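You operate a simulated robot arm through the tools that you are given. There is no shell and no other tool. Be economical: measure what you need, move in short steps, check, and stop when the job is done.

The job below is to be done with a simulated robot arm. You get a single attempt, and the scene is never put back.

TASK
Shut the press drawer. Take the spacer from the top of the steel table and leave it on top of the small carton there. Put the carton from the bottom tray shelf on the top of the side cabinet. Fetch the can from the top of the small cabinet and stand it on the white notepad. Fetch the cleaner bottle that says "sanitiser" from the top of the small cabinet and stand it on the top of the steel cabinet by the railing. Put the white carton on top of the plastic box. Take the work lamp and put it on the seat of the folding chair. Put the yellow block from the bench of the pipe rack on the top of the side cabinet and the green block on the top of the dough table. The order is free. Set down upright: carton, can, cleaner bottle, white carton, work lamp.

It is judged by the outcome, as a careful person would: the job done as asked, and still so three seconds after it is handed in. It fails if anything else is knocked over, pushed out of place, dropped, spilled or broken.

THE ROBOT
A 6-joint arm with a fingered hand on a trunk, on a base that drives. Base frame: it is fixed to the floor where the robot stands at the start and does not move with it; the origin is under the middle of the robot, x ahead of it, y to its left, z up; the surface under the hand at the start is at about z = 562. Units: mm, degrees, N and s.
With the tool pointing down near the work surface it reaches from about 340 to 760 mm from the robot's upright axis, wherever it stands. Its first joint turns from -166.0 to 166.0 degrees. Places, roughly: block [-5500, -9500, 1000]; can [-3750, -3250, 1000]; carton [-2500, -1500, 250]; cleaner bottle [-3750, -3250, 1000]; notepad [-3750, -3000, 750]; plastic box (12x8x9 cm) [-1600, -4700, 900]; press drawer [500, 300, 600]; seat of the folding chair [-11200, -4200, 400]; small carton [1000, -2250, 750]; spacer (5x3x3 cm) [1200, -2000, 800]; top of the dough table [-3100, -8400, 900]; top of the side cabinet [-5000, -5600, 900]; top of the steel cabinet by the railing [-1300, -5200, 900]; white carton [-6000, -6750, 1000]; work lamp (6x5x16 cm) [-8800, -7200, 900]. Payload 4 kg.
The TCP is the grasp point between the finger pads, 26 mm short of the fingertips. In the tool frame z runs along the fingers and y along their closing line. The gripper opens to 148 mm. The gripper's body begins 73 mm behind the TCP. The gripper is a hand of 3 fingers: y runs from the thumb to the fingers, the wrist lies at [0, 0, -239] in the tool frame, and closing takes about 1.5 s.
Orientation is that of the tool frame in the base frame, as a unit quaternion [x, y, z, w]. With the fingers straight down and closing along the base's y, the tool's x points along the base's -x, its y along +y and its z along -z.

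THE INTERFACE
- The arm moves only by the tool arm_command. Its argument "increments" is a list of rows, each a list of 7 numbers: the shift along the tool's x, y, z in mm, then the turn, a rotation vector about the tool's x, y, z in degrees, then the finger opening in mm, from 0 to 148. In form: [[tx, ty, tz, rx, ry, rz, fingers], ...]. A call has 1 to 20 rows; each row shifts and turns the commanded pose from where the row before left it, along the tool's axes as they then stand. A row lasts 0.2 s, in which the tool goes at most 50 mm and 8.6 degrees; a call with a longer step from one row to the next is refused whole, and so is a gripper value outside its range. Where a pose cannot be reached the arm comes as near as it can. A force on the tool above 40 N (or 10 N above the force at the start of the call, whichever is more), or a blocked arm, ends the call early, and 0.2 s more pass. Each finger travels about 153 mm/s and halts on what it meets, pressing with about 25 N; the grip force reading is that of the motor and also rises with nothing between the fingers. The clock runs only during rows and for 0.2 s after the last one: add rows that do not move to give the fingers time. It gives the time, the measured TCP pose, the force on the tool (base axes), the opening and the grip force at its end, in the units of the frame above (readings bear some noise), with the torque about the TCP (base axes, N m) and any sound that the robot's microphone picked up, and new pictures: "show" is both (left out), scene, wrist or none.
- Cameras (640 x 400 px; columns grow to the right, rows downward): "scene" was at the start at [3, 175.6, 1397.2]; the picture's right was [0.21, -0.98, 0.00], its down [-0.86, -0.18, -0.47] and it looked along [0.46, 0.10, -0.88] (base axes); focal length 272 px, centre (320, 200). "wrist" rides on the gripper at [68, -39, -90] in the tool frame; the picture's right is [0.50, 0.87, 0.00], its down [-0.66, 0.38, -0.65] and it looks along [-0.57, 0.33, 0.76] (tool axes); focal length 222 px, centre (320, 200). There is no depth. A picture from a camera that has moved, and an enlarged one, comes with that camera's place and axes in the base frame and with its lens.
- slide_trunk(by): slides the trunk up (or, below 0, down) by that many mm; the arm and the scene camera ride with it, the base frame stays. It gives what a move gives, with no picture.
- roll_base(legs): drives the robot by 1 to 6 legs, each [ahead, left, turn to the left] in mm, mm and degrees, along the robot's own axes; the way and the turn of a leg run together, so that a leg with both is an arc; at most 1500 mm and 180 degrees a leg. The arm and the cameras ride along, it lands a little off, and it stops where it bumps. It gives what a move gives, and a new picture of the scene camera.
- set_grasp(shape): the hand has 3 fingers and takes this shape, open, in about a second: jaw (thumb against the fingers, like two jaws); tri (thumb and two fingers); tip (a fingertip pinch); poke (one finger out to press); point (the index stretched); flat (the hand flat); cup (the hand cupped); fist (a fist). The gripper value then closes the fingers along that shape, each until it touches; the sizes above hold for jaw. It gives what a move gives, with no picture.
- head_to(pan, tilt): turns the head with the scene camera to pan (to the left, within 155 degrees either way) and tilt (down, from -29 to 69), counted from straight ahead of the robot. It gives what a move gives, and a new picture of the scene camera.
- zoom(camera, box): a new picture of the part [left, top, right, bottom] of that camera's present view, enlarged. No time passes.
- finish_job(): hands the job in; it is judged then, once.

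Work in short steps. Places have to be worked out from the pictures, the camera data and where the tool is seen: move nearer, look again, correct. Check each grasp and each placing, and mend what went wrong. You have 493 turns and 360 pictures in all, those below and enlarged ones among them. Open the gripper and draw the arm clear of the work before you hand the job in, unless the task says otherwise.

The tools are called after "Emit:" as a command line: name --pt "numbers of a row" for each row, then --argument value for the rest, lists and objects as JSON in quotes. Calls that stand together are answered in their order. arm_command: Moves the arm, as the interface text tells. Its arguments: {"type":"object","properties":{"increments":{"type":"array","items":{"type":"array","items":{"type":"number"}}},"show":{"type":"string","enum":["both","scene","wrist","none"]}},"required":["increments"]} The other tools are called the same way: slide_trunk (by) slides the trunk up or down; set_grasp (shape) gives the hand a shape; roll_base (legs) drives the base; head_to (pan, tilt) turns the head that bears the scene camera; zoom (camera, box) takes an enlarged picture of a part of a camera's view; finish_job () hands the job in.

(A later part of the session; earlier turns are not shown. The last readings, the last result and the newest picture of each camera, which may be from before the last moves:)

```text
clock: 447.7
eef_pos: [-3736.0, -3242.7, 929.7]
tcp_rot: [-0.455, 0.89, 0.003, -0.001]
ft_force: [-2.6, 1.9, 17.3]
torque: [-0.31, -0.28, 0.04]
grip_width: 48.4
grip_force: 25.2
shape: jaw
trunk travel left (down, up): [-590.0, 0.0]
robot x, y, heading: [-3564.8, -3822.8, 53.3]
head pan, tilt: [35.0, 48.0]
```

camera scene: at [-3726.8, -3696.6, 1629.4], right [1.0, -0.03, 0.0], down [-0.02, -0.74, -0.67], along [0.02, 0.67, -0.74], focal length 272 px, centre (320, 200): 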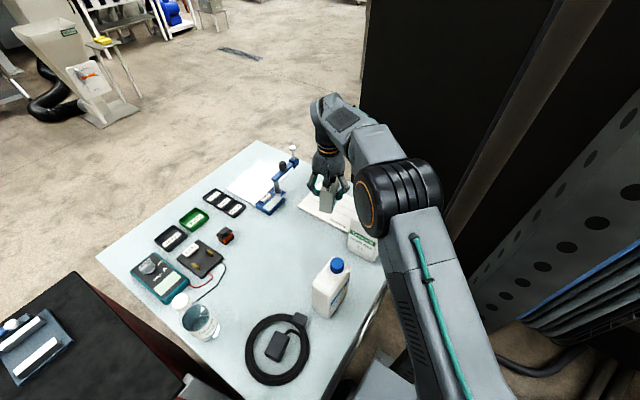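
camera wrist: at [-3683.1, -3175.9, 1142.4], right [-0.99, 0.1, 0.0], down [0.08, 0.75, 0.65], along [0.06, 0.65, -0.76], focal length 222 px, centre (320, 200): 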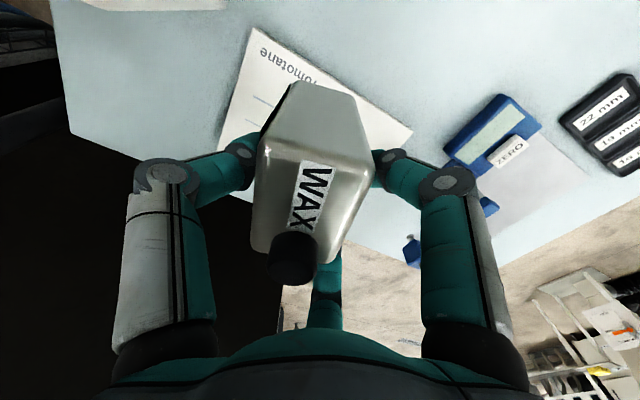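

Emit:
arm_command --pt "0 0 -2 0 0 0 40" --pt "0 0 0 0 0 0 55" --pt "0 0 0 0 0 0 75" --pt "0 0 0 0 0 0 100" --pt "0 0 0 0 0 0 100" --pt "0 0 -30 0 0 0 100" --pt "0 0 -45 0 0 0 100" --pt "0 0 -45 0 0 0 100" --pt "0 0 -45 0 0 0 100" --pt "0 0 -45 0 0 0 100" --pt "0 0 -30 0 0 0 100" --show "both"

```text
clock: 450.1
eef_pos: [-3731.5, -3242.1, 1170.9]
tcp_rot: [-0.455, 0.89, -0.001, -0.002]
ft_force: [0.2, 0.7, -0.4]
torque: [0.0, -0.02, 0.01]
grip_width: 99.8
grip_force: 0.0
shape: jaw
trunk travel left (down, up): [-590.0, 0.0]
robot x, y, heading: [-3562.8, -3824.2, 53.5]
head pan, tilt: [35.0, 48.0]
camera scene: at [-3726.6, -3697.5, 1629.4], right [1.0, -0.03, 0.0], down [-0.02, -0.74, -0.67], along [0.02, 0.67, -0.74], focal length 272 px, centre (320, 200)
camera wrist: at [-3740.3, -3320.1, 1261.0], right [-0.99, 0.1, 0.0], down [0.08, 0.75, 0.65], along [0.06, 0.65, -0.76], focal length 222 px, centre (320, 200)
```

scene: 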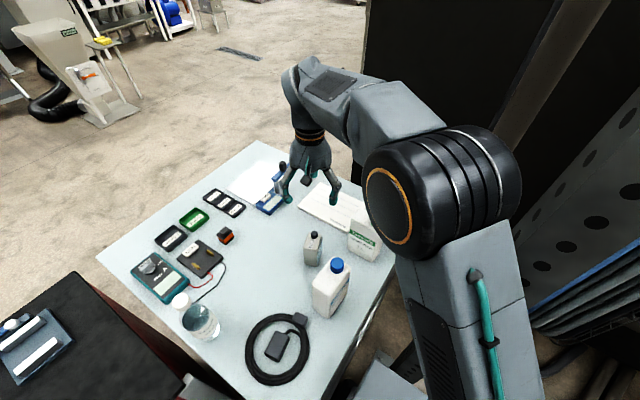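
wrist: 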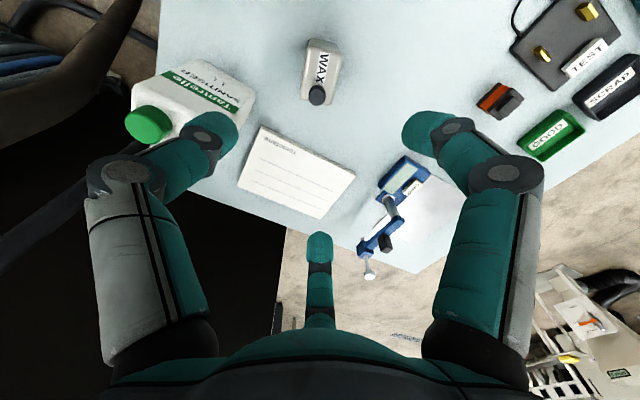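

Can stands again. Now measure the sanitiser bottle.

Emit:
zoom --camera "wrist" --box '[110, 40, 280, 170]'

Emit:
zoom --camera "scene" --box '[310, 190, 400, 280]'

```text
3.08 times, centred on (195, 105) of wrist
camera zoom: at [-3740.3, -3320.1, 1261.0], right [-0.99, 0.1, 0.0], down [0.08, 0.75, 0.65], along [0.06, 0.65, -0.76], focal length 684 px, centre (705, 492)
```

zoom: 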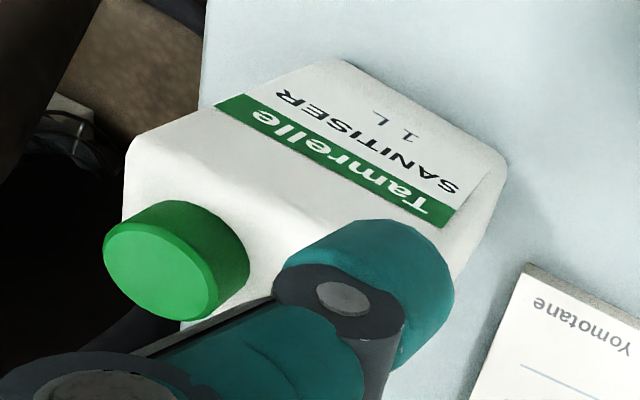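

```text
4.44 times, centred on (355, 235) of scene
camera zoom: at [-3726.6, -3697.5, 1629.4], right [1.0, -0.03, 0.0], down [-0.02, -0.74, -0.67], along [0.02, 0.67, -0.74], focal length 1209 px, centre (164, 44)
```

zoom: 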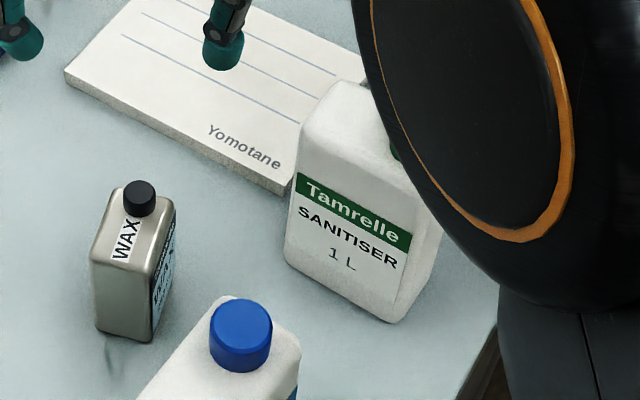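

Bottle: label face at a≈-4737, 91 wide (b 882–973), 57 deep, shoulder ≈1015. Move over it and turn the tool so the thumb and fingers face its broad sides.

Emit:
arm_command --pt "-27.5 -28.3 0 0 0 0 130" --pt "-27.5 -28.3 0 0 0 0 130" --pt "-27.5 -28.3 0 0 0 0 130" --pt "-27.5 -28.3 0 0 0 0 130" --pt "0 0 0 0 0 -8.1 130" --pt "0 0 0 0 0 -8.1 130" --pt "0 0 0 0 0 -8.1 130" --pt "0 0 0 0 0 -8.1 130" --pt "0 0 0 0 0 -8.1 130" --pt "0 0 0 0 0 -8.1 130" --pt "0 0 0 0 0 -8.1 130" --pt "0 0 0 0 0 -8.1 130" --pt "0 0 0 0 0 -8.1 130" --pt "0 0 0 0 0 -8.1 130" --pt "0 0 0 0 0 -8.0 130" --show "both"

```text
clock: 453.3
eef_pos: [-3578.8, -3220.4, 1170.1]
tcp_rot: [0.949, -0.315, -0.001, 0.001]
ft_force: [1.2, 0.7, 0.1]
torque: [-0.01, 0.02, 0.01]
grip_width: 129.9
grip_force: 0.1
shape: jaw
trunk travel left (down, up): [-590.0, 0.0]
robot x, y, heading: [-3564.2, -3828.8, 53.2]
head pan, tilt: [35.0, 48.0]
camera scene: at [-3726.6, -3697.4, 1629.5], right [1.0, -0.03, 0.0], down [-0.02, -0.74, -0.67], along [0.02, 0.67, -0.74], focal length 272 px, centre (320, 200)
camera wrist: at [-3501.5, -3230.2, 1258.8], right [-0.12, -0.99, 0.0], down [-0.75, 0.09, 0.66], along [-0.65, 0.08, -0.76], focal length 222 px, centre (320, 200)
```

scene: 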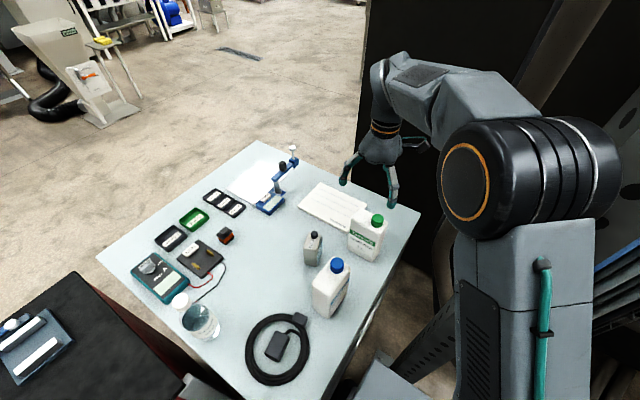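
wrist: 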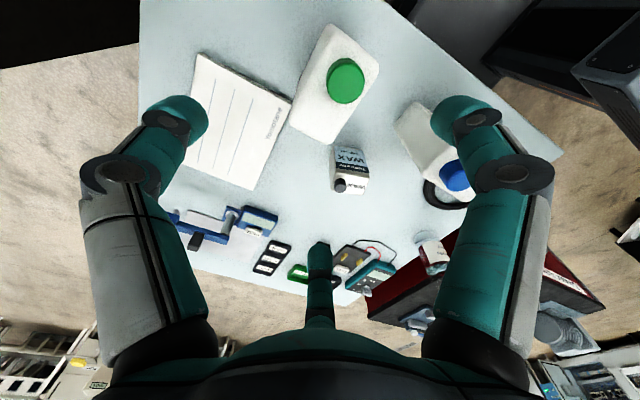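

Emit:
zoom --camera "wrist" --box '[260, 10, 420, 160]'

Emit:
zoom --camera "scene" --box '[310, 190, 420, 280]'

```text
2.67 times, centred on (340, 85) of wrist
camera zoom: at [-3501.5, -3230.2, 1258.8], right [-0.12, -0.99, 0.0], down [-0.75, 0.09, 0.66], along [-0.65, 0.08, -0.76], focal length 592 px, centre (267, 507)
```

zoom: 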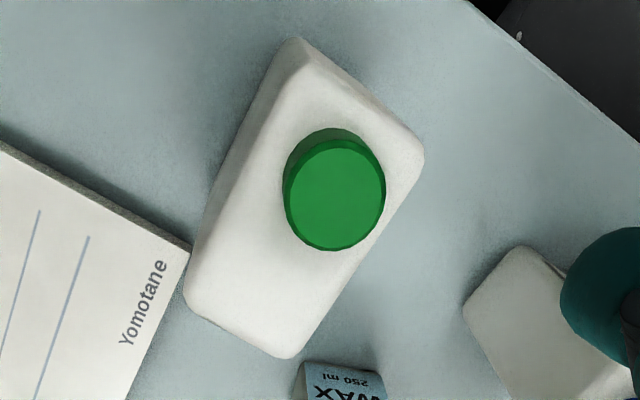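

```text
4.44 times, centred on (365, 235) of scene
camera zoom: at [-3726.6, -3697.4, 1629.5], right [1.0, -0.03, 0.0], down [-0.02, -0.74, -0.67], along [0.02, 0.67, -0.74], focal length 1209 px, centre (120, 44)
```

zoom: 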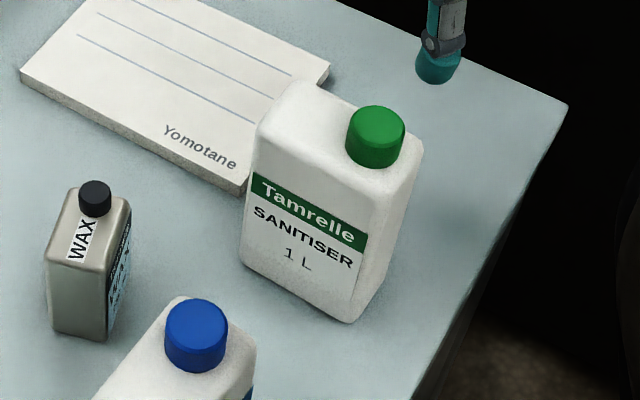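

Centre of the bottle ≈ (-3570,-3227). Adjust and lower to z≈1055, then recheck.

Emit:
arm_command --pt "10.9 11.3 25 0 0 0 130" --pt "0 0 45 0 0 0 130" --pt "0 0 45 0 0 0 130" --show "wrist"

Emit:
zoom --camera "scene" --box '[310, 180, 420, 280]'

```text
clock: 454.1
eef_pos: [-3577.5, -3236.4, 1052.9]
tcp_rot: [0.949, -0.316, -0.001, 0.001]
ft_force: [-0.2, -0.2, 0.4]
torque: [0.0, -0.02, 0.03]
grip_width: 129.8
grip_force: 0.2
shape: jaw
trunk travel left (down, up): [-590.0, 0.0]
robot x, y, heading: [-3565.2, -3826.5, 53.4]
head pan, tilt: [35.0, 48.0]
camera wrist: at [-3500.4, -3246.8, 1141.7], right [-0.12, -0.99, 0.0], down [-0.75, 0.09, 0.66], along [-0.65, 0.08, -0.76], focal length 222 px, centre (320, 200)
```

wrist: 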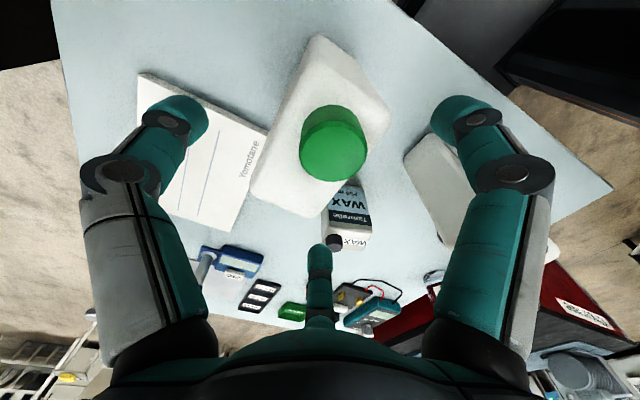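

```text
4.00 times, centred on (365, 230) of scene
camera zoom: at [-3726.7, -3696.8, 1629.5], right [1.0, -0.03, 0.0], down [-0.02, -0.74, -0.67], along [0.02, 0.67, -0.74], focal length 1088 px, centre (140, 80)
```

zoom: 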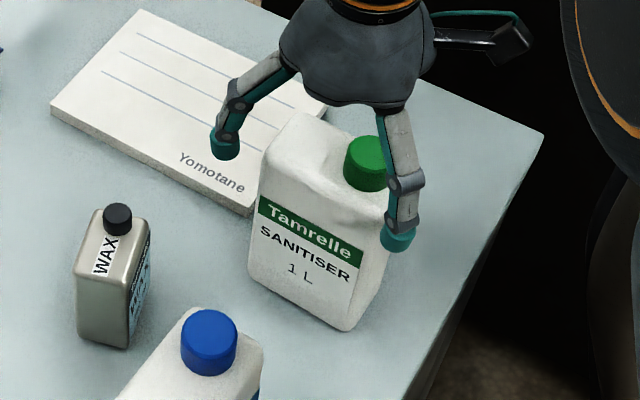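

Aligned in the gripping direction. Lower to ≈985 and close.

Emit:
arm_command --pt "0 0 25 0 0 0 130" --pt "0 0 25 0 0 0 130" --pt "0 0 17 0 0 0 130" --pt "0 0 0 0 0 0 110" --pt "0 0 0 0 0 0 90" --pt "0 0 0 0 0 0 70" --pt "0 0 0 0 0 0 55" --pt "0 0 0 0 0 0 45" --pt "0 0 0 0 0 0 40" --pt "0 0 0 0 0 0 40" --show "wrist"

Emit:
zoom --camera "scene" --box '[310, 180, 420, 280]'

```text
clock: 456.3
eef_pos: [-3577.9, -3237.7, 987.1]
tcp_rot: [0.949, -0.315, -0.002, 0.001]
ft_force: [-0.6, -0.2, 0.7]
torque: [0.05, -0.05, -0.05]
grip_width: 60.6
grip_force: 24.8
shape: jaw
trunk travel left (down, up): [-590.0, 0.0]
robot x, y, heading: [-3565.8, -3827.0, 53.1]
head pan, tilt: [35.0, 48.0]
camera wrist: at [-3500.8, -3246.5, 1076.9], right [-0.12, -0.99, 0.0], down [-0.75, 0.09, 0.66], along [-0.65, 0.08, -0.76], focal length 222 px, centre (320, 200)
```

wrist: 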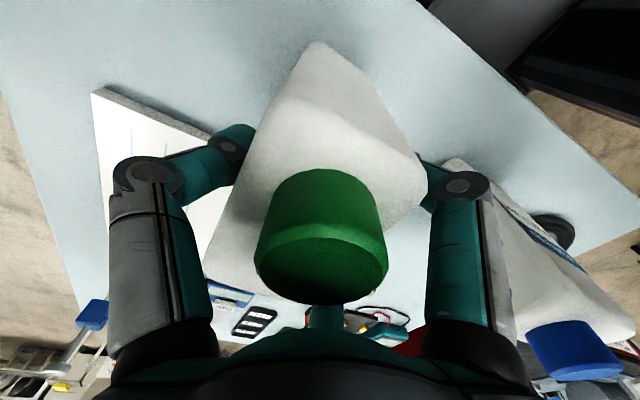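

```text
4.00 times, centred on (365, 230) of scene
camera zoom: at [-3726.7, -3697.3, 1629.4], right [1.0, -0.03, 0.0], down [-0.02, -0.74, -0.67], along [0.02, 0.67, -0.74], focal length 1088 px, centre (140, 80)
```

zoom: 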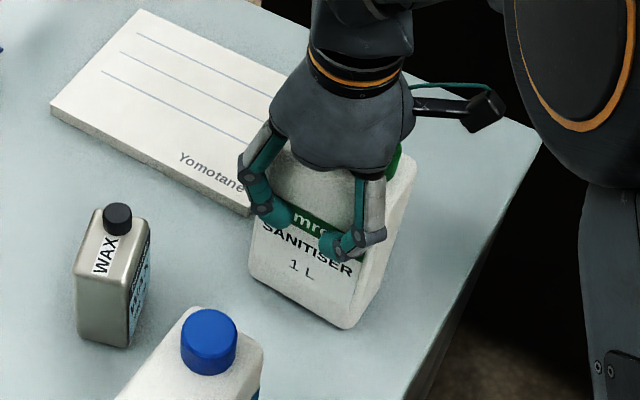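

Gripped around the bottle (61 mm, 25 N). Lift slowly and check for slip.

Emit:
arm_command --pt "0 0 -8 0 0 0 40" --pt "0 0 -12 0 0 0 40" --pt "0 0 -20 0 0 0 40" --pt "0 0 -30 0 0 0 40" --pt "0 0 -30 0 0 0 40" --show "wrist"

Emit:
zoom --camera "scene" --box '[300, 150, 440, 280]'

```text
clock: 457.5
eef_pos: [-3576.8, -3236.4, 1086.2]
tcp_rot: [0.949, -0.316, 0.0, 0.002]
ft_force: [0.0, -0.2, -9.1]
torque: [-0.08, 0.06, 0.03]
grip_width: 59.9
grip_force: 25.1
shape: jaw
trunk travel left (down, up): [-590.0, 0.0]
robot x, y, heading: [-3564.6, -3827.2, 52.7]
head pan, tilt: [35.0, 48.0]
camera wrist: at [-3499.9, -3246.1, 1176.0], right [-0.12, -0.99, 0.0], down [-0.75, 0.09, 0.66], along [-0.65, 0.08, -0.76], focal length 222 px, centre (320, 200)
```

wrist: 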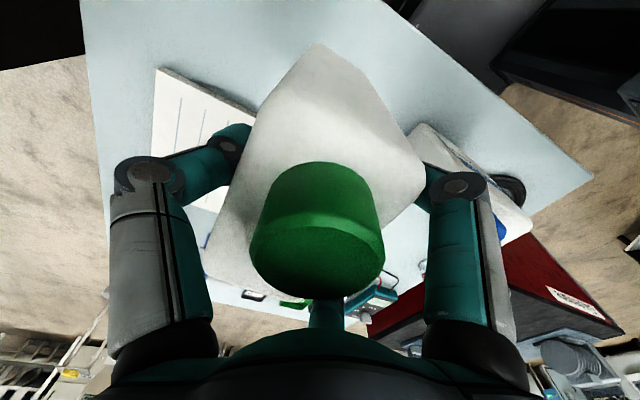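

```text
3.08 times, centred on (370, 215) of scene
camera zoom: at [-3726.7, -3696.9, 1629.4], right [1.0, -0.03, 0.0], down [-0.02, -0.74, -0.67], along [0.02, 0.67, -0.74], focal length 837 px, centre (166, 154)
```

zoom: 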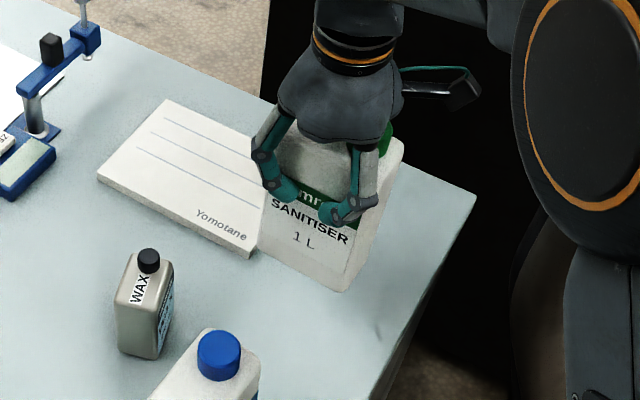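

Bottle is held (≈0.9 kg). Raise it clear of everything and back out.

Emit:
arm_command --pt "0 0 -40 0 0 0 40" --pt "0 0 -40 0 0 0 40" --pt "0 0 -40 0 0 0 40" --pt "0 0 -12 0 0 0 40" --show "scene"

```text
clock: 458.5
eef_pos: [-3576.8, -3234.9, 1221.4]
tcp_rot: [0.949, -0.317, -0.001, 0.002]
ft_force: [-0.8, -0.8, -9.1]
torque: [-0.08, 0.06, 0.01]
grip_width: 59.9
grip_force: 25.3
shape: jaw
trunk travel left (down, up): [-590.0, 0.0]
robot x, y, heading: [-3563.8, -3823.0, 53.0]
head pan, tilt: [35.0, 48.0]
camera scene: at [-3726.6, -3696.8, 1629.4], right [1.0, -0.03, 0.0], down [-0.02, -0.74, -0.67], along [0.02, 0.67, -0.74], focal length 272 px, centre (320, 200)
```

scene: 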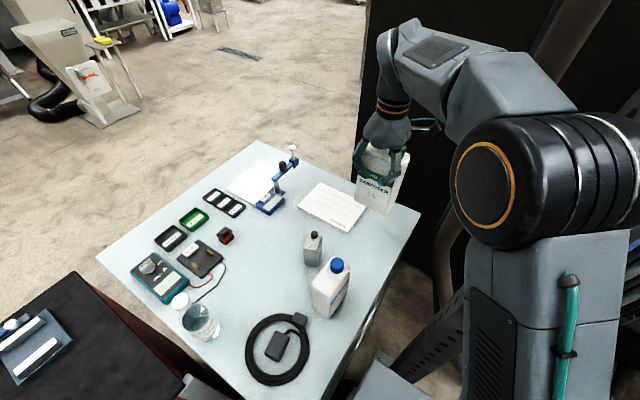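

Back out 600, strafe right along the corridor, and turn toward the steel cabinet.

Emit:
roll_base --legs '[[-600, 0, 0], [120, -450, 0], [120, -460, 0], [0, 0, -90]]'

Emit:
head_to --pan 0 --tilt 28

```text
clock: 470.5
eef_pos: [-2466.2, -4620.5, 1220.3]
tcp_rot: [-0.459, 0.889, 0.002, 0.0]
ft_force: [-0.9, -0.4, -9.8]
torque: [0.1, 0.04, 0.07]
grip_width: 59.4
grip_force: 24.9
shape: jaw
trunk travel left (down, up): [-590.0, 0.0]
robot x, y, heading: [-3060.6, -4647.2, -35.4]
head pan, tilt: [35.0, 48.0]
camera scene: at [-2934.1, -4481.9, 1629.4], right [-0.01, -1.0, 0.0], down [-0.74, 0.0, -0.67], along [0.67, 0.0, -0.74], focal length 272 px, centre (320, 200)
```

scene: 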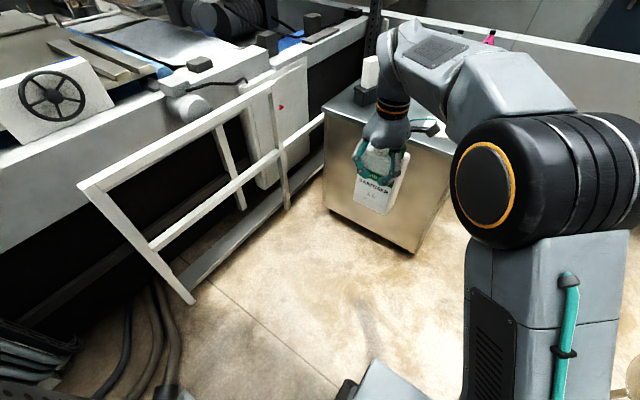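

```text
clock: 471.5
eef_pos: [-2467.2, -4620.6, 1219.6]
tcp_rot: [-0.459, 0.888, 0.002, -0.001]
ft_force: [0.3, 0.1, -9.4]
torque: [0.07, 0.09, -0.01]
grip_width: 59.3
grip_force: 25.3
shape: jaw
trunk travel left (down, up): [-590.0, 0.0]
robot x, y, heading: [-3055.4, -4646.7, -35.2]
head pan, tilt: [0.0, 28.0]
camera scene: at [-2938.4, -4534.1, 1659.3], right [-0.58, -0.82, 0.0], down [-0.38, 0.27, -0.88], along [0.72, -0.51, -0.47], focal length 272 px, centre (320, 200)
```

scene: 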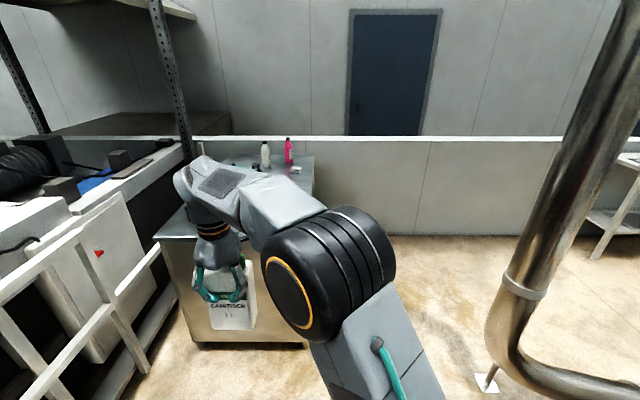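

Approach the cabinet: ahead 480, left 250.

Emit:
roll_base --legs '[[480, 250, -2]]'

Emit:
head_to --pan 15 --tilt 38

```text
clock: 474.6
eef_pos: [-1931.0, -4727.0, 1220.7]
tcp_rot: [-0.442, 0.897, 0.001, 0.0]
ft_force: [1.2, -0.6, -8.8]
torque: [0.07, 0.05, -0.02]
grip_width: 58.9
grip_force: 25.4
shape: jaw
trunk travel left (down, up): [-590.0, 0.0]
robot x, y, heading: [-2524.5, -4733.6, -37.5]
head pan, tilt: [0.0, 28.0]
camera scene: at [-2399.9, -4622.5, 1659.3], right [-0.61, -0.79, 0.0], down [-0.37, 0.29, -0.88], along [0.7, -0.54, -0.47], focal length 272 px, centre (320, 200)
```

scene: 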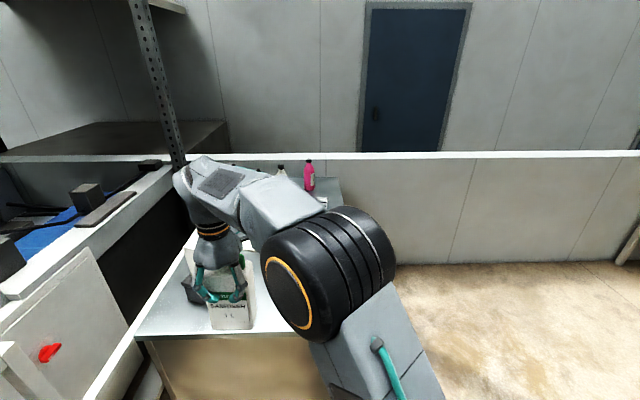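

```text
clock: 475.4
eef_pos: [-1932.4, -4726.2, 1220.9]
tcp_rot: [-0.443, 0.897, 0.002, 0.0]
ft_force: [-0.3, 0.1, -9.2]
torque: [0.1, 0.04, -0.01]
grip_width: 59.4
grip_force: 24.7
shape: jaw
trunk travel left (down, up): [-590.0, 0.0]
robot x, y, heading: [-2526.5, -4726.6, -37.6]
head pan, tilt: [15.0, 38.0]
camera scene: at [-2393.1, -4600.0, 1643.9], right [-0.38, -0.92, 0.0], down [-0.57, 0.24, -0.79], along [0.73, -0.3, -0.62], focal length 272 px, centre (320, 200)
```

scene: 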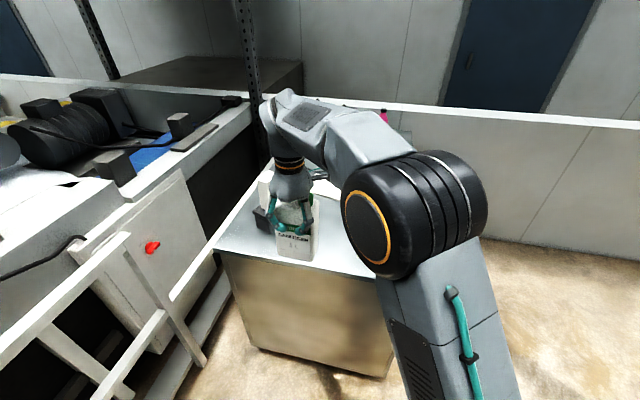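

Spot at a≈-4965, b≈-1545 is free. Base ahead 255, right 25; then lower.

Emit:
roll_base --legs '[[255, -25, 0]]'

Emit:
arm_command --pt "0 0 40 0 0 0 40" --pt "0 0 40 0 0 0 40" --pt "0 0 40 0 0 0 40" --show "both"

```text
clock: 477.2
eef_pos: [-1747.6, -4900.3, 1219.2]
tcp_rot: [-0.443, 0.897, 0.001, -0.002]
ft_force: [0.1, 0.2, -9.0]
torque: [0.07, 0.07, 0.0]
grip_width: 59.1
grip_force: 24.9
shape: jaw
trunk travel left (down, up): [-590.0, 0.0]
robot x, y, heading: [-2338.6, -4904.3, -37.7]
head pan, tilt: [15.0, 38.0]
camera scene: at [-2207.0, -4773.5, 1643.8], right [-0.38, -0.92, 0.0], down [-0.57, 0.24, -0.79], along [0.73, -0.3, -0.62], focal length 272 px, centre (320, 200)
```

scene: 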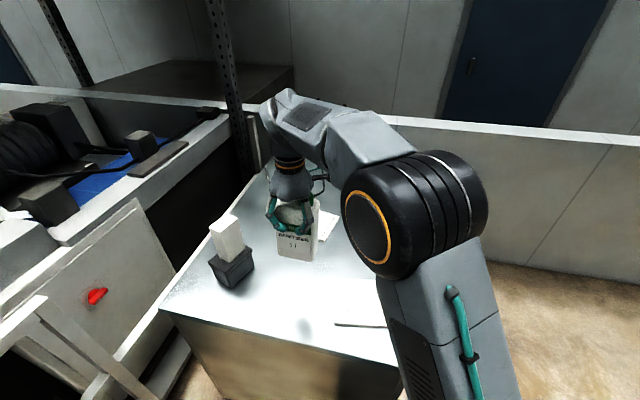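

```text
clock: 478.0
eef_pos: [-1746.8, -4899.9, 1099.2]
tcp_rot: [-0.443, 0.897, 0.002, -0.001]
ft_force: [-0.9, 0.0, -9.2]
torque: [0.11, 0.03, 0.01]
grip_width: 58.7
grip_force: 25.0
shape: jaw
trunk travel left (down, up): [-590.0, 0.0]
robot x, y, heading: [-2339.1, -4908.6, -37.3]
head pan, tilt: [15.0, 38.0]
camera scene: at [-2207.3, -4773.0, 1643.8], right [-0.38, -0.92, 0.0], down [-0.57, 0.24, -0.79], along [0.73, -0.3, -0.62], focal length 272 px, centre (320, 200)
camera wrist: at [-1758.0, -4977.9, 1189.2], right [-0.99, 0.13, 0.0], down [0.1, 0.75, 0.66], along [0.08, 0.65, -0.76], focal length 222 px, centre (320, 200)
```

scene: 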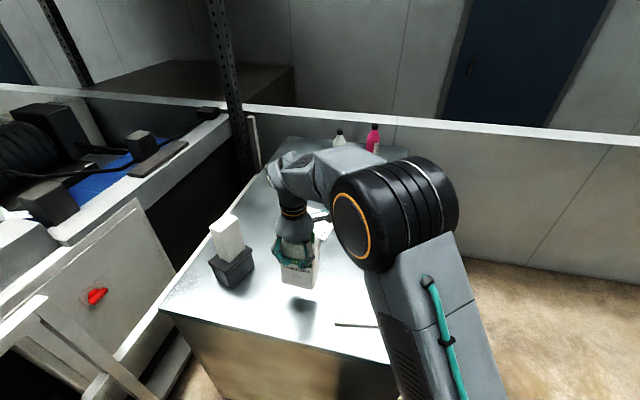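
wrist: 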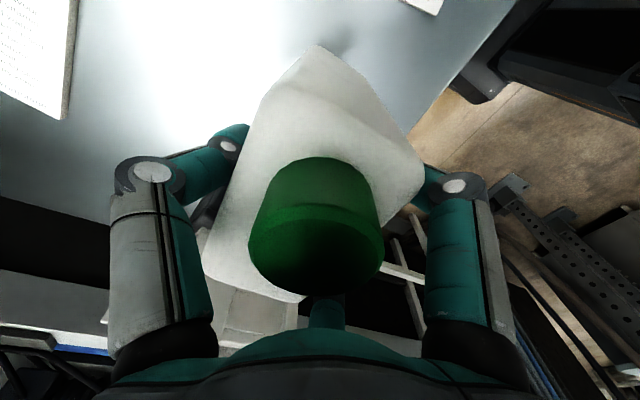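

Free area below. Lower to contact.

Emit:
arm_command --pt "0 0 30 0 0 0 40" --pt "0 0 20 0 0 0 40" --pt "0 0 8 0 0 0 40" --pt "0 0 4 0 0 0 40" --pt "0 0 4 0 0 0 40" --pt "0 0 4 0 0 0 40" --pt "0 0 4 0 0 0 40" --pt "0 0 4 0 0 0 40" --pt "0 0 4 0 0 0 40" --show "scene"

```text
clock: 480.2
eef_pos: [-1748.7, -4897.2, 1024.1]
tcp_rot: [-0.442, 0.897, 0.0, 0.006]
ft_force: [-8.6, 0.3, 24.9]
torque: [-0.29, -0.23, -0.07]
grip_width: 58.9
grip_force: 24.8
shape: jaw
trunk travel left (down, up): [-590.0, 0.0]
robot x, y, heading: [-2337.4, -4904.4, -37.4]
head pan, tilt: [15.0, 38.0]
stopped in row 9: the force on the tool passed its limit at 41 N (the readings are from after the stop); the commanded pose is now the measured one
camera scene: at [-2212.0, -4773.1, 1644.2], right [-0.38, -0.92, 0.0], down [-0.57, 0.24, -0.79], along [0.73, -0.3, -0.61], focal length 272 px, centre (320, 200)
```

scene: 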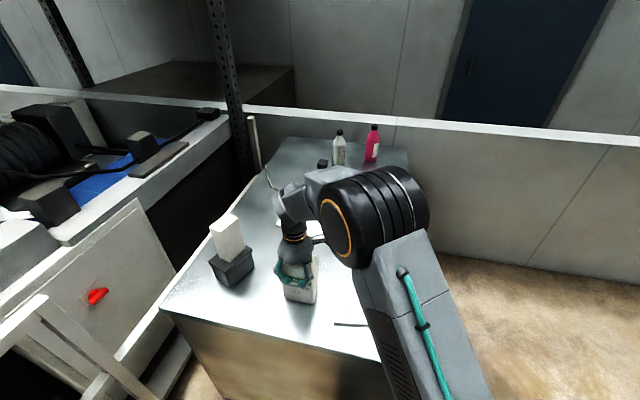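

Contact at z≈1025. Ease, open and rise.

Emit:
arm_command --pt "0 0 -3 0 0 0 50" --pt "0 0 0 0 0 0 65" --pt "0 0 0 0 0 0 85" --pt "0 0 0 0 0 0 110" --pt "0 0 0 0 0 0 130" --pt "0 0 -25 0 0 0 130" --pt "0 0 -40 0 0 0 130" --pt "0 0 -40 0 0 0 130" --pt "0 0 -40 0 0 0 130" --pt "0 0 -30 0 0 0 130" --show "wrist"

Emit:
zoom --camera "scene" --box '[200, 190, 360, 310]'

```text
clock: 482.4
eef_pos: [-1746.0, -4897.8, 1198.8]
tcp_rot: [-0.442, 0.897, 0.0, 0.001]
ft_force: [0.1, 0.1, 0.3]
torque: [0.03, -0.04, -0.02]
grip_width: 129.7
grip_force: 0.1
shape: jaw
trunk travel left (down, up): [-590.0, 0.0]
robot x, y, heading: [-2336.7, -4904.7, -37.6]
head pan, tilt: [15.0, 38.0]
camera wrist: at [-1757.6, -4975.4, 1287.8], right [-0.99, 0.13, 0.0], down [0.1, 0.75, 0.66], along [0.09, 0.65, -0.75], focal length 222 px, centre (320, 200)
```

wrist: 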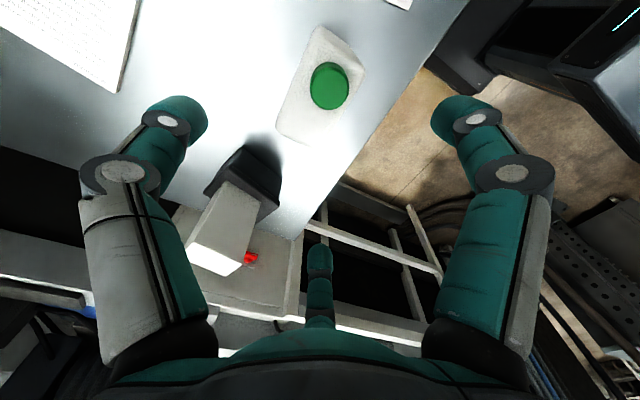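

```text
3.33 times, centred on (280, 250) of scene
camera zoom: at [-2208.7, -4772.9, 1643.9], right [-0.38, -0.92, 0.0], down [-0.57, 0.24, -0.79], along [0.73, -0.3, -0.62], focal length 907 px, centre (453, 33)
```

zoom: 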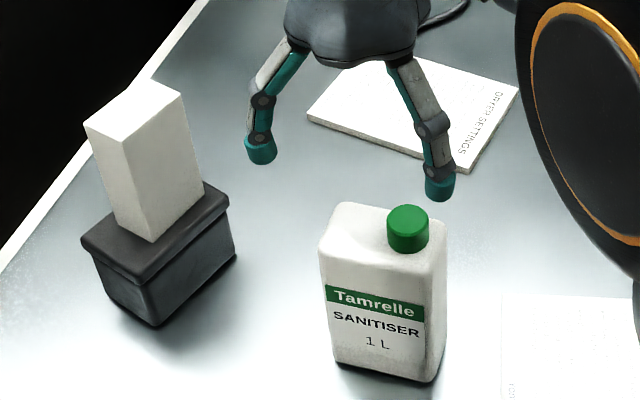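

Sanitiser bottle stands well. Back to the small cabinet's rear for the can, retracing the path.

Emit:
roll_base --legs '[[-255, 25, 0], [-480, -250, 0.5], [0, 0, 90], [-120, 455, 0], [-120, 455, 0]]'

Emit:
head_to --pan 25 --tilt 40

```text
clock: 495.7
eef_pos: [-3955.8, -3673.7, 1197.6]
tcp_rot: [0.949, -0.316, -0.003, -0.001]
ft_force: [-1.0, 0.2, -0.9]
torque: [0.02, -0.01, 0.02]
grip_width: 129.5
grip_force: 0.1
shape: jaw
trunk travel left (down, up): [-590.0, 0.0]
robot x, y, heading: [-3942.2, -4266.2, 53.3]
head pan, tilt: [15.0, 38.0]
camera scene: at [-4074.4, -4135.2, 1643.9], right [0.93, -0.37, 0.0], down [-0.23, -0.57, -0.79], along [0.29, 0.73, -0.62], focal length 272 px, centre (320, 200)
```

scene: 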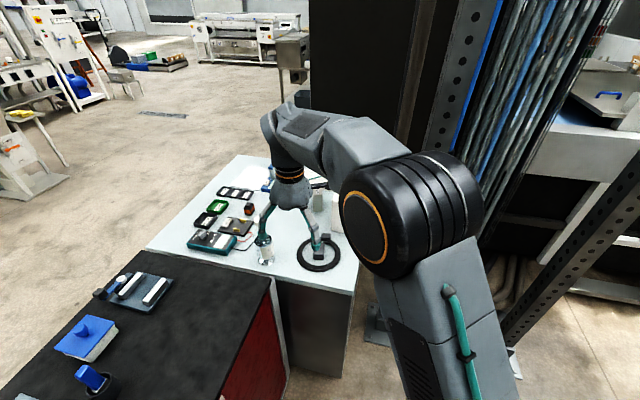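

```text
clock: 496.4
eef_pos: [-3955.0, -3672.1, 1197.6]
tcp_rot: [0.949, -0.315, -0.003, -0.001]
ft_force: [-0.4, -0.9, -0.3]
torque: [-0.02, 0.0, 0.0]
grip_width: 129.8
grip_force: 0.0
shape: jaw
trunk travel left (down, up): [-590.0, 0.0]
robot x, y, heading: [-3939.9, -4265.0, 53.3]
head pan, tilt: [25.0, 40.0]
camera scene: at [-4088.6, -4132.3, 1640.9], right [0.98, -0.21, 0.0], down [-0.13, -0.63, -0.77], along [0.16, 0.75, -0.64], focal length 272 px, centre (320, 200)
```

scene: 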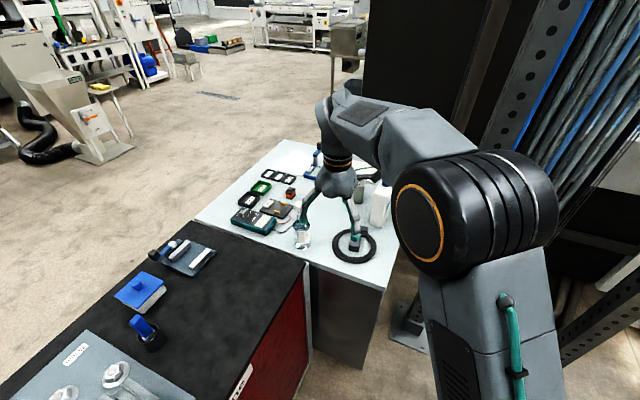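

Drive ahead 590 (slightly right), then rotate the tool back for the can.

Emit:
roll_base --legs '[[350, -20, 0], [240, -15, 0]]'

Emit:
arm_command --pt "0 0 0 0 0 8.1 100" --pt "0 0 0 0 0 8.1 100" --pt "0 0 0 0 0 8.1 100" --pt "0 0 0 0 0 8.1 100" --pt "0 0 0 0 0 8.1 100" --pt "0 0 0 0 0 8.1 100" --pt "0 0 0 0 0 8.1 100" --pt "0 0 0 0 0 8.1 100" --pt "0 0 0 0 0 8.1 100" --pt "0 0 0 0 0 8.1 100" --pt "0 0 0 0 0 8.0 100" --show "wrist"

```text
clock: 498.4
eef_pos: [-3767.5, -3452.9, 1197.0]
tcp_rot: [0.95, -0.312, -0.001, 0.0]
ft_force: [-0.9, 0.1, 1.6]
torque: [0.0, -0.01, -0.02]
grip_width: 130.0
grip_force: 0.2
shape: jaw
trunk travel left (down, up): [-590.0, 0.0]
robot x, y, heading: [-3750.4, -4044.7, 53.6]
head pan, tilt: [25.0, 40.0]
stopped in leg 1: the robot was blocked; the commanded pose is now the measured one
camera scene: at [-3898.5, -3914.1, 1640.9], right [0.98, -0.2, 0.0], down [-0.13, -0.63, -0.77], along [0.15, 0.75, -0.64], focal length 272 px, centre (320, 200)
```

scene: 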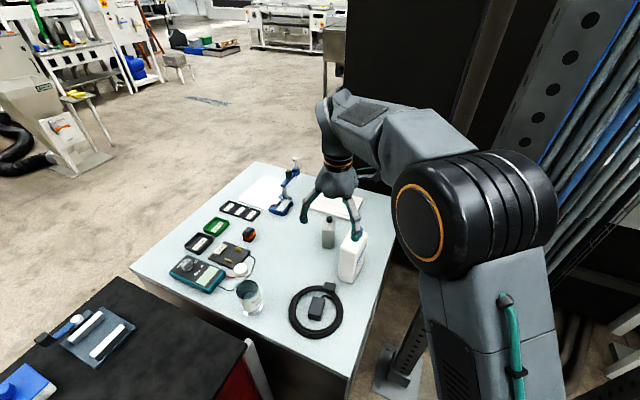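

```text
clock: 500.8
eef_pos: [-3766.6, -3452.0, 1196.8]
tcp_rot: [-0.457, 0.889, 0.001, -0.001]
ft_force: [-0.1, -0.7, -1.5]
torque: [0.01, 0.01, -0.01]
grip_width: 100.5
grip_force: 0.1
shape: jaw
trunk travel left (down, up): [-590.0, 0.0]
robot x, y, heading: [-3753.7, -4042.8, 53.5]
head pan, tilt: [25.0, 40.0]
camera wrist: at [-3775.7, -3530.5, 1286.2], right [-1.0, 0.1, 0.0], down [0.08, 0.75, 0.65], along [0.06, 0.65, -0.76], focal length 222 px, centre (320, 200)
```

wrist: 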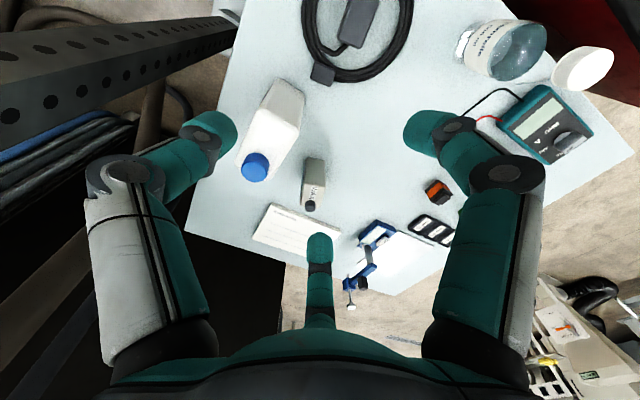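

The base corner touched the cabinet's edge. I back 30, move right 60, then continue ahead.

Emit:
roll_base --legs '[[-30, -10, 0], [0, -50, -0.3], [310, 0, 0]]'

Emit:
head_to --pan 35 --tilt 48

Emit:
arm_command --pt "0 0 0 0 0 0 100" --show "wrist"

```text
clock: 503.9
eef_pos: [-3550.1, -3264.6, 1197.1]
tcp_rot: [-0.457, 0.89, 0.001, -0.002]
ft_force: [-0.1, 0.6, -0.8]
torque: [-0.01, 0.02, 0.02]
grip_width: 100.5
grip_force: 0.0
shape: jaw
trunk travel left (down, up): [-590.0, 0.0]
robot x, y, heading: [-3532.2, -3858.8, 53.4]
head pan, tilt: [25.0, 40.0]
camera scene: at [-3683.0, -3725.0, 1640.9], right [0.98, -0.2, 0.0], down [-0.13, -0.63, -0.77], along [0.15, 0.75, -0.64], focal length 272 px, centre (320, 200)
```

scene: 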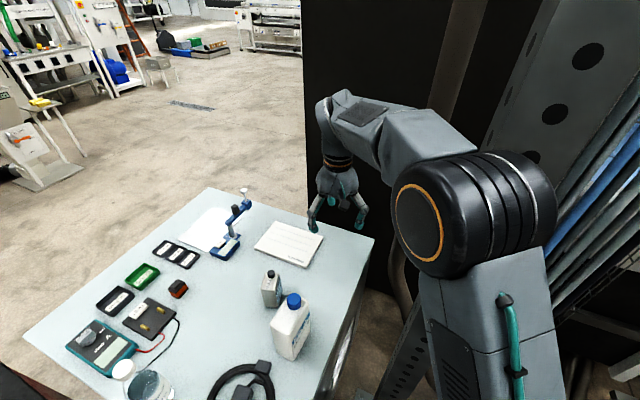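

```text
clock: 504.6
eef_pos: [-3549.8, -3265.2, 1196.6]
tcp_rot: [-0.456, 0.89, 0.0, -0.002]
ft_force: [0.0, -0.4, 0.4]
torque: [-0.02, -0.01, -0.02]
grip_width: 101.0
grip_force: 0.1
shape: jaw
trunk travel left (down, up): [-590.0, 0.0]
robot x, y, heading: [-3538.3, -3859.6, 53.3]
head pan, tilt: [35.0, 48.0]
camera scene: at [-3698.2, -3729.9, 1629.5], right [1.0, -0.03, 0.0], down [-0.02, -0.74, -0.67], along [0.02, 0.67, -0.74], focal length 272 px, centre (320, 200)
```

scene: 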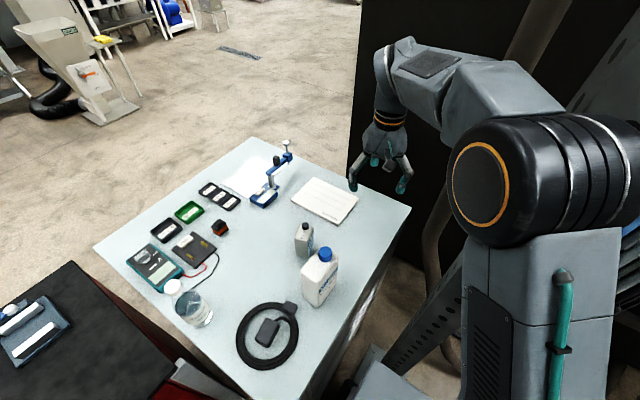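

```text
clock: 505.0
eef_pos: [-3550.6, -3264.6, 1198.7]
tcp_rot: [-0.456, 0.89, 0.001, -0.002]
ft_force: [-0.2, 0.0, 0.2]
torque: [0.01, 0.0, 0.0]
grip_width: 100.5
grip_force: 0.1
shape: jaw
trunk travel left (down, up): [-590.0, 0.0]
robot x, y, heading: [-3533.4, -3853.5, 53.6]
head pan, tilt: [35.0, 48.0]
camera wrist: at [-3559.4, -3342.9, 1286.2], right [-1.0, 0.1, 0.0], down [0.08, 0.75, 0.65], along [0.06, 0.65, -0.76], focal length 222 px, centre (320, 200)
```

wrist: 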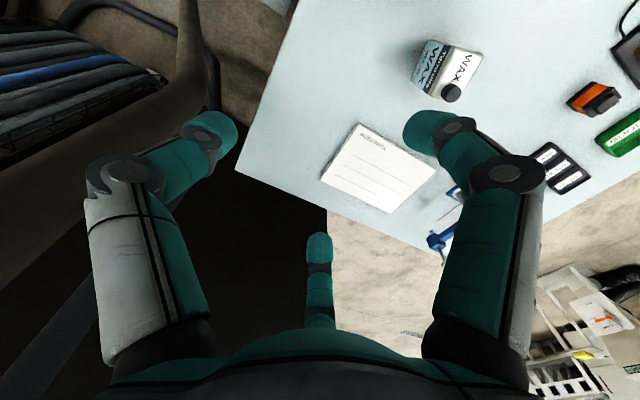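

Move over the can and look from above again.

Emit:
arm_command --pt "25.6 39.4 0 0 0 0 100" --pt "25.6 39.4 0 0 0 0 100" --pt "25.6 39.4 0 0 0 0 100" --pt "25.6 39.4 0 0 0 0 100" --pt "0 0 45 0 0 0 100" --pt "0 0 45 0 0 0 100" --show "wrist"

Emit:
zoom --camera "wrist" --box '[250, 50, 370, 160]'

```text
clock: 506.4
eef_pos: [-3741.3, -3257.5, 1106.5]
tcp_rot: [-0.457, 0.89, 0.002, -0.001]
ft_force: [0.3, -0.4, -1.1]
torque: [-0.01, 0.02, -0.02]
grip_width: 100.5
grip_force: 0.1
shape: jaw
trunk travel left (down, up): [-590.0, 0.0]
robot x, y, heading: [-3539.6, -3858.1, 53.1]
head pan, tilt: [35.0, 48.0]
camera wrist: at [-3748.8, -3335.7, 1196.8], right [-1.0, 0.1, 0.0], down [0.08, 0.75, 0.65], along [0.06, 0.65, -0.76], focal length 222 px, centre (320, 200)
```

wrist: 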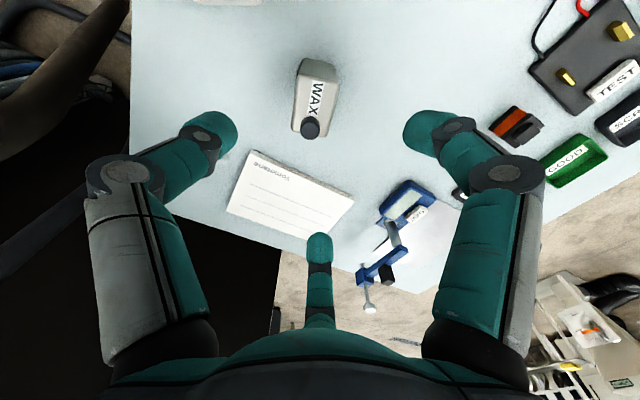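

```text
3.64 times, centred on (310, 105) of wrist
camera zoom: at [-3748.8, -3335.7, 1196.8], right [-1.0, 0.1, 0.0], down [0.08, 0.75, 0.65], along [0.06, 0.65, -0.76], focal length 808 px, centre (356, 546)
```

zoom: 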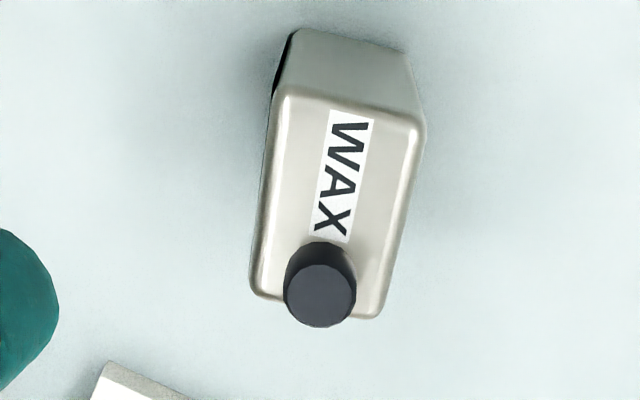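

The can is now turned ~17°; centre (-3736,-3255). Adjust yaw and centre, then lower and grip.

Emit:
arm_command --pt "-3.4 3.3 0 0 0 -8.5 100" --pt "0 0 0 0 0 -8.5 100" --pt "0 0 45 0 0 0 100" --pt "0 0 45 0 0 0 100" --pt "0 0 45 0 0 0 100" --pt "0 0 25 0 0 0 100" --show "wrist"

```text
clock: 507.8
eef_pos: [-3740.8, -3253.9, 946.0]
tcp_rot: [-0.583, 0.813, 0.001, -0.001]
ft_force: [0.3, 0.1, 1.0]
torque: [0.0, 0.0, -0.01]
grip_width: 100.6
grip_force: 0.1
shape: jaw
trunk travel left (down, up): [-590.0, 0.0]
robot x, y, heading: [-3533.6, -3857.7, 53.3]
head pan, tilt: [35.0, 48.0]
camera wrist: at [-3725.3, -3330.9, 1034.6], right [-0.98, -0.2, 0.0], down [-0.15, 0.74, 0.65], along [-0.13, 0.64, -0.76], focal length 222 px, centre (320, 200)
```

wrist: 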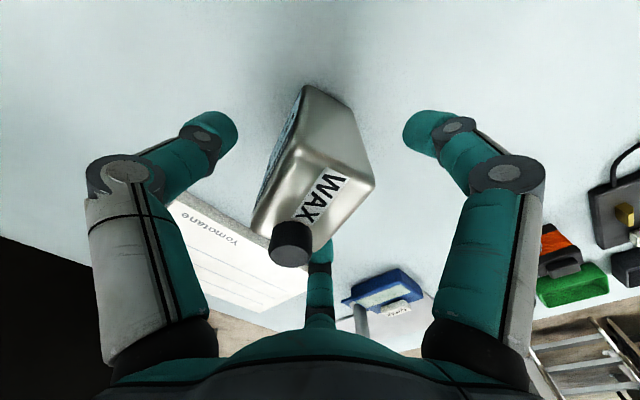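

Same view as the previous good grasp. Lower 15 mm and close.

Emit:
arm_command --pt "0 0 15 0 0 0 100" --pt "0 0 0 0 0 0 80" --pt "0 0 0 0 0 0 60" --pt "0 0 0 0 0 0 45" --pt "0 0 0 0 0 0 30" --pt "0 0 0 0 0 0 25" --pt "0 0 0 0 0 0 25" --pt "0 0 -15 0 0 0 25" --pt "0 0 -35 0 0 0 25" --pt "0 0 -45 0 0 0 25" --show "wrist"

Emit:
zoom --camera "scene" --box '[230, 130, 420, 290]'

```text
clock: 510.0
eef_pos: [-3740.3, -3252.5, 1027.2]
tcp_rot: [-0.584, 0.812, 0.002, -0.001]
ft_force: [-0.2, -0.8, -2.6]
torque: [0.07, 0.03, 0.0]
grip_width: 47.5
grip_force: 25.0
shape: jaw
trunk travel left (down, up): [-590.0, 0.0]
robot x, y, heading: [-3534.7, -3859.3, 53.4]
head pan, tilt: [35.0, 48.0]
camera wrist: at [-3725.3, -3330.5, 1116.9], right [-0.98, -0.2, 0.0], down [-0.15, 0.74, 0.65], along [-0.13, 0.64, -0.76], focal length 222 px, centre (320, 200)
```

wrist: 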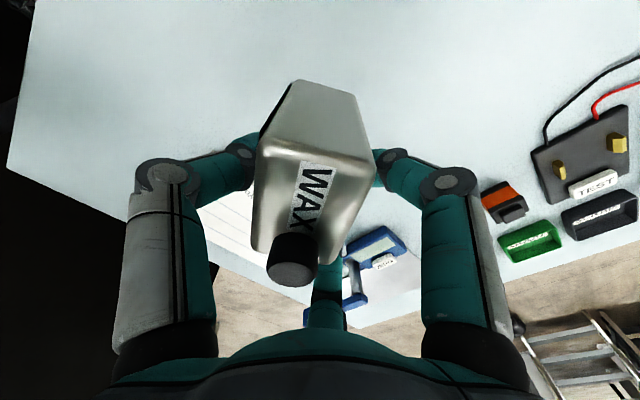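

```text
2.50 times, centred on (325, 210) of scene
camera zoom: at [-3698.2, -3730.0, 1629.4], right [1.0, -0.03, 0.0], down [-0.02, -0.74, -0.67], along [0.02, 0.67, -0.74], focal length 680 px, centre (308, 175)
```

zoom: 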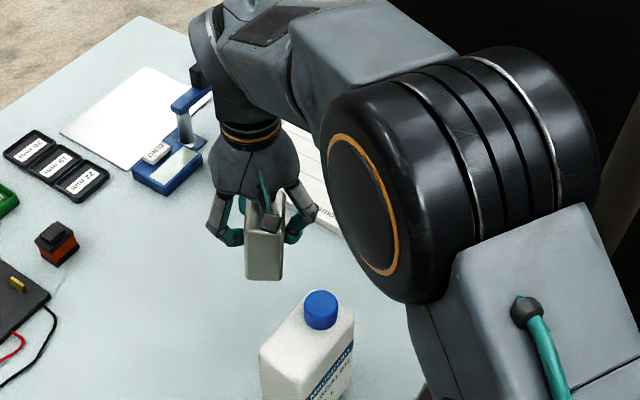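

Held again. Nudge the base 30 mm left (toward the cabinet), then extend the can over the notepad.

Emit:
roll_base --legs '[[10, 30, 0]]'

```text
clock: 510.8
eef_pos: [-3758.4, -3226.5, 1026.5]
tcp_rot: [-0.584, 0.812, 0.0, 0.0]
ft_force: [-0.7, -1.1, -2.5]
torque: [0.03, 0.03, -0.04]
grip_width: 47.5
grip_force: 25.2
shape: jaw
trunk travel left (down, up): [-590.0, 0.0]
robot x, y, heading: [-3553.0, -3831.2, 53.5]
head pan, tilt: [35.0, 48.0]
camera scene: at [-3716.6, -3702.9, 1629.3], right [1.0, -0.03, 0.0], down [-0.02, -0.74, -0.67], along [0.02, 0.67, -0.74], focal length 272 px, centre (320, 200)
```

scene: 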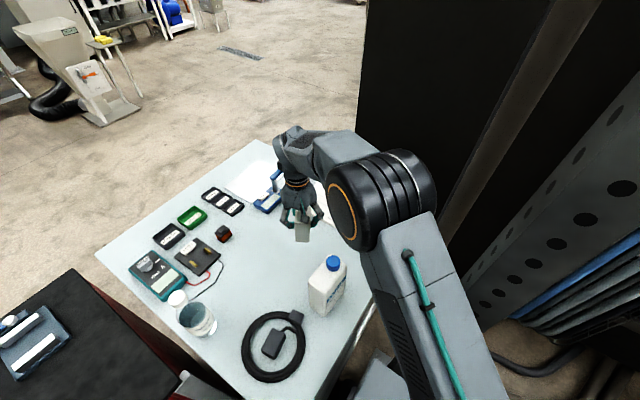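

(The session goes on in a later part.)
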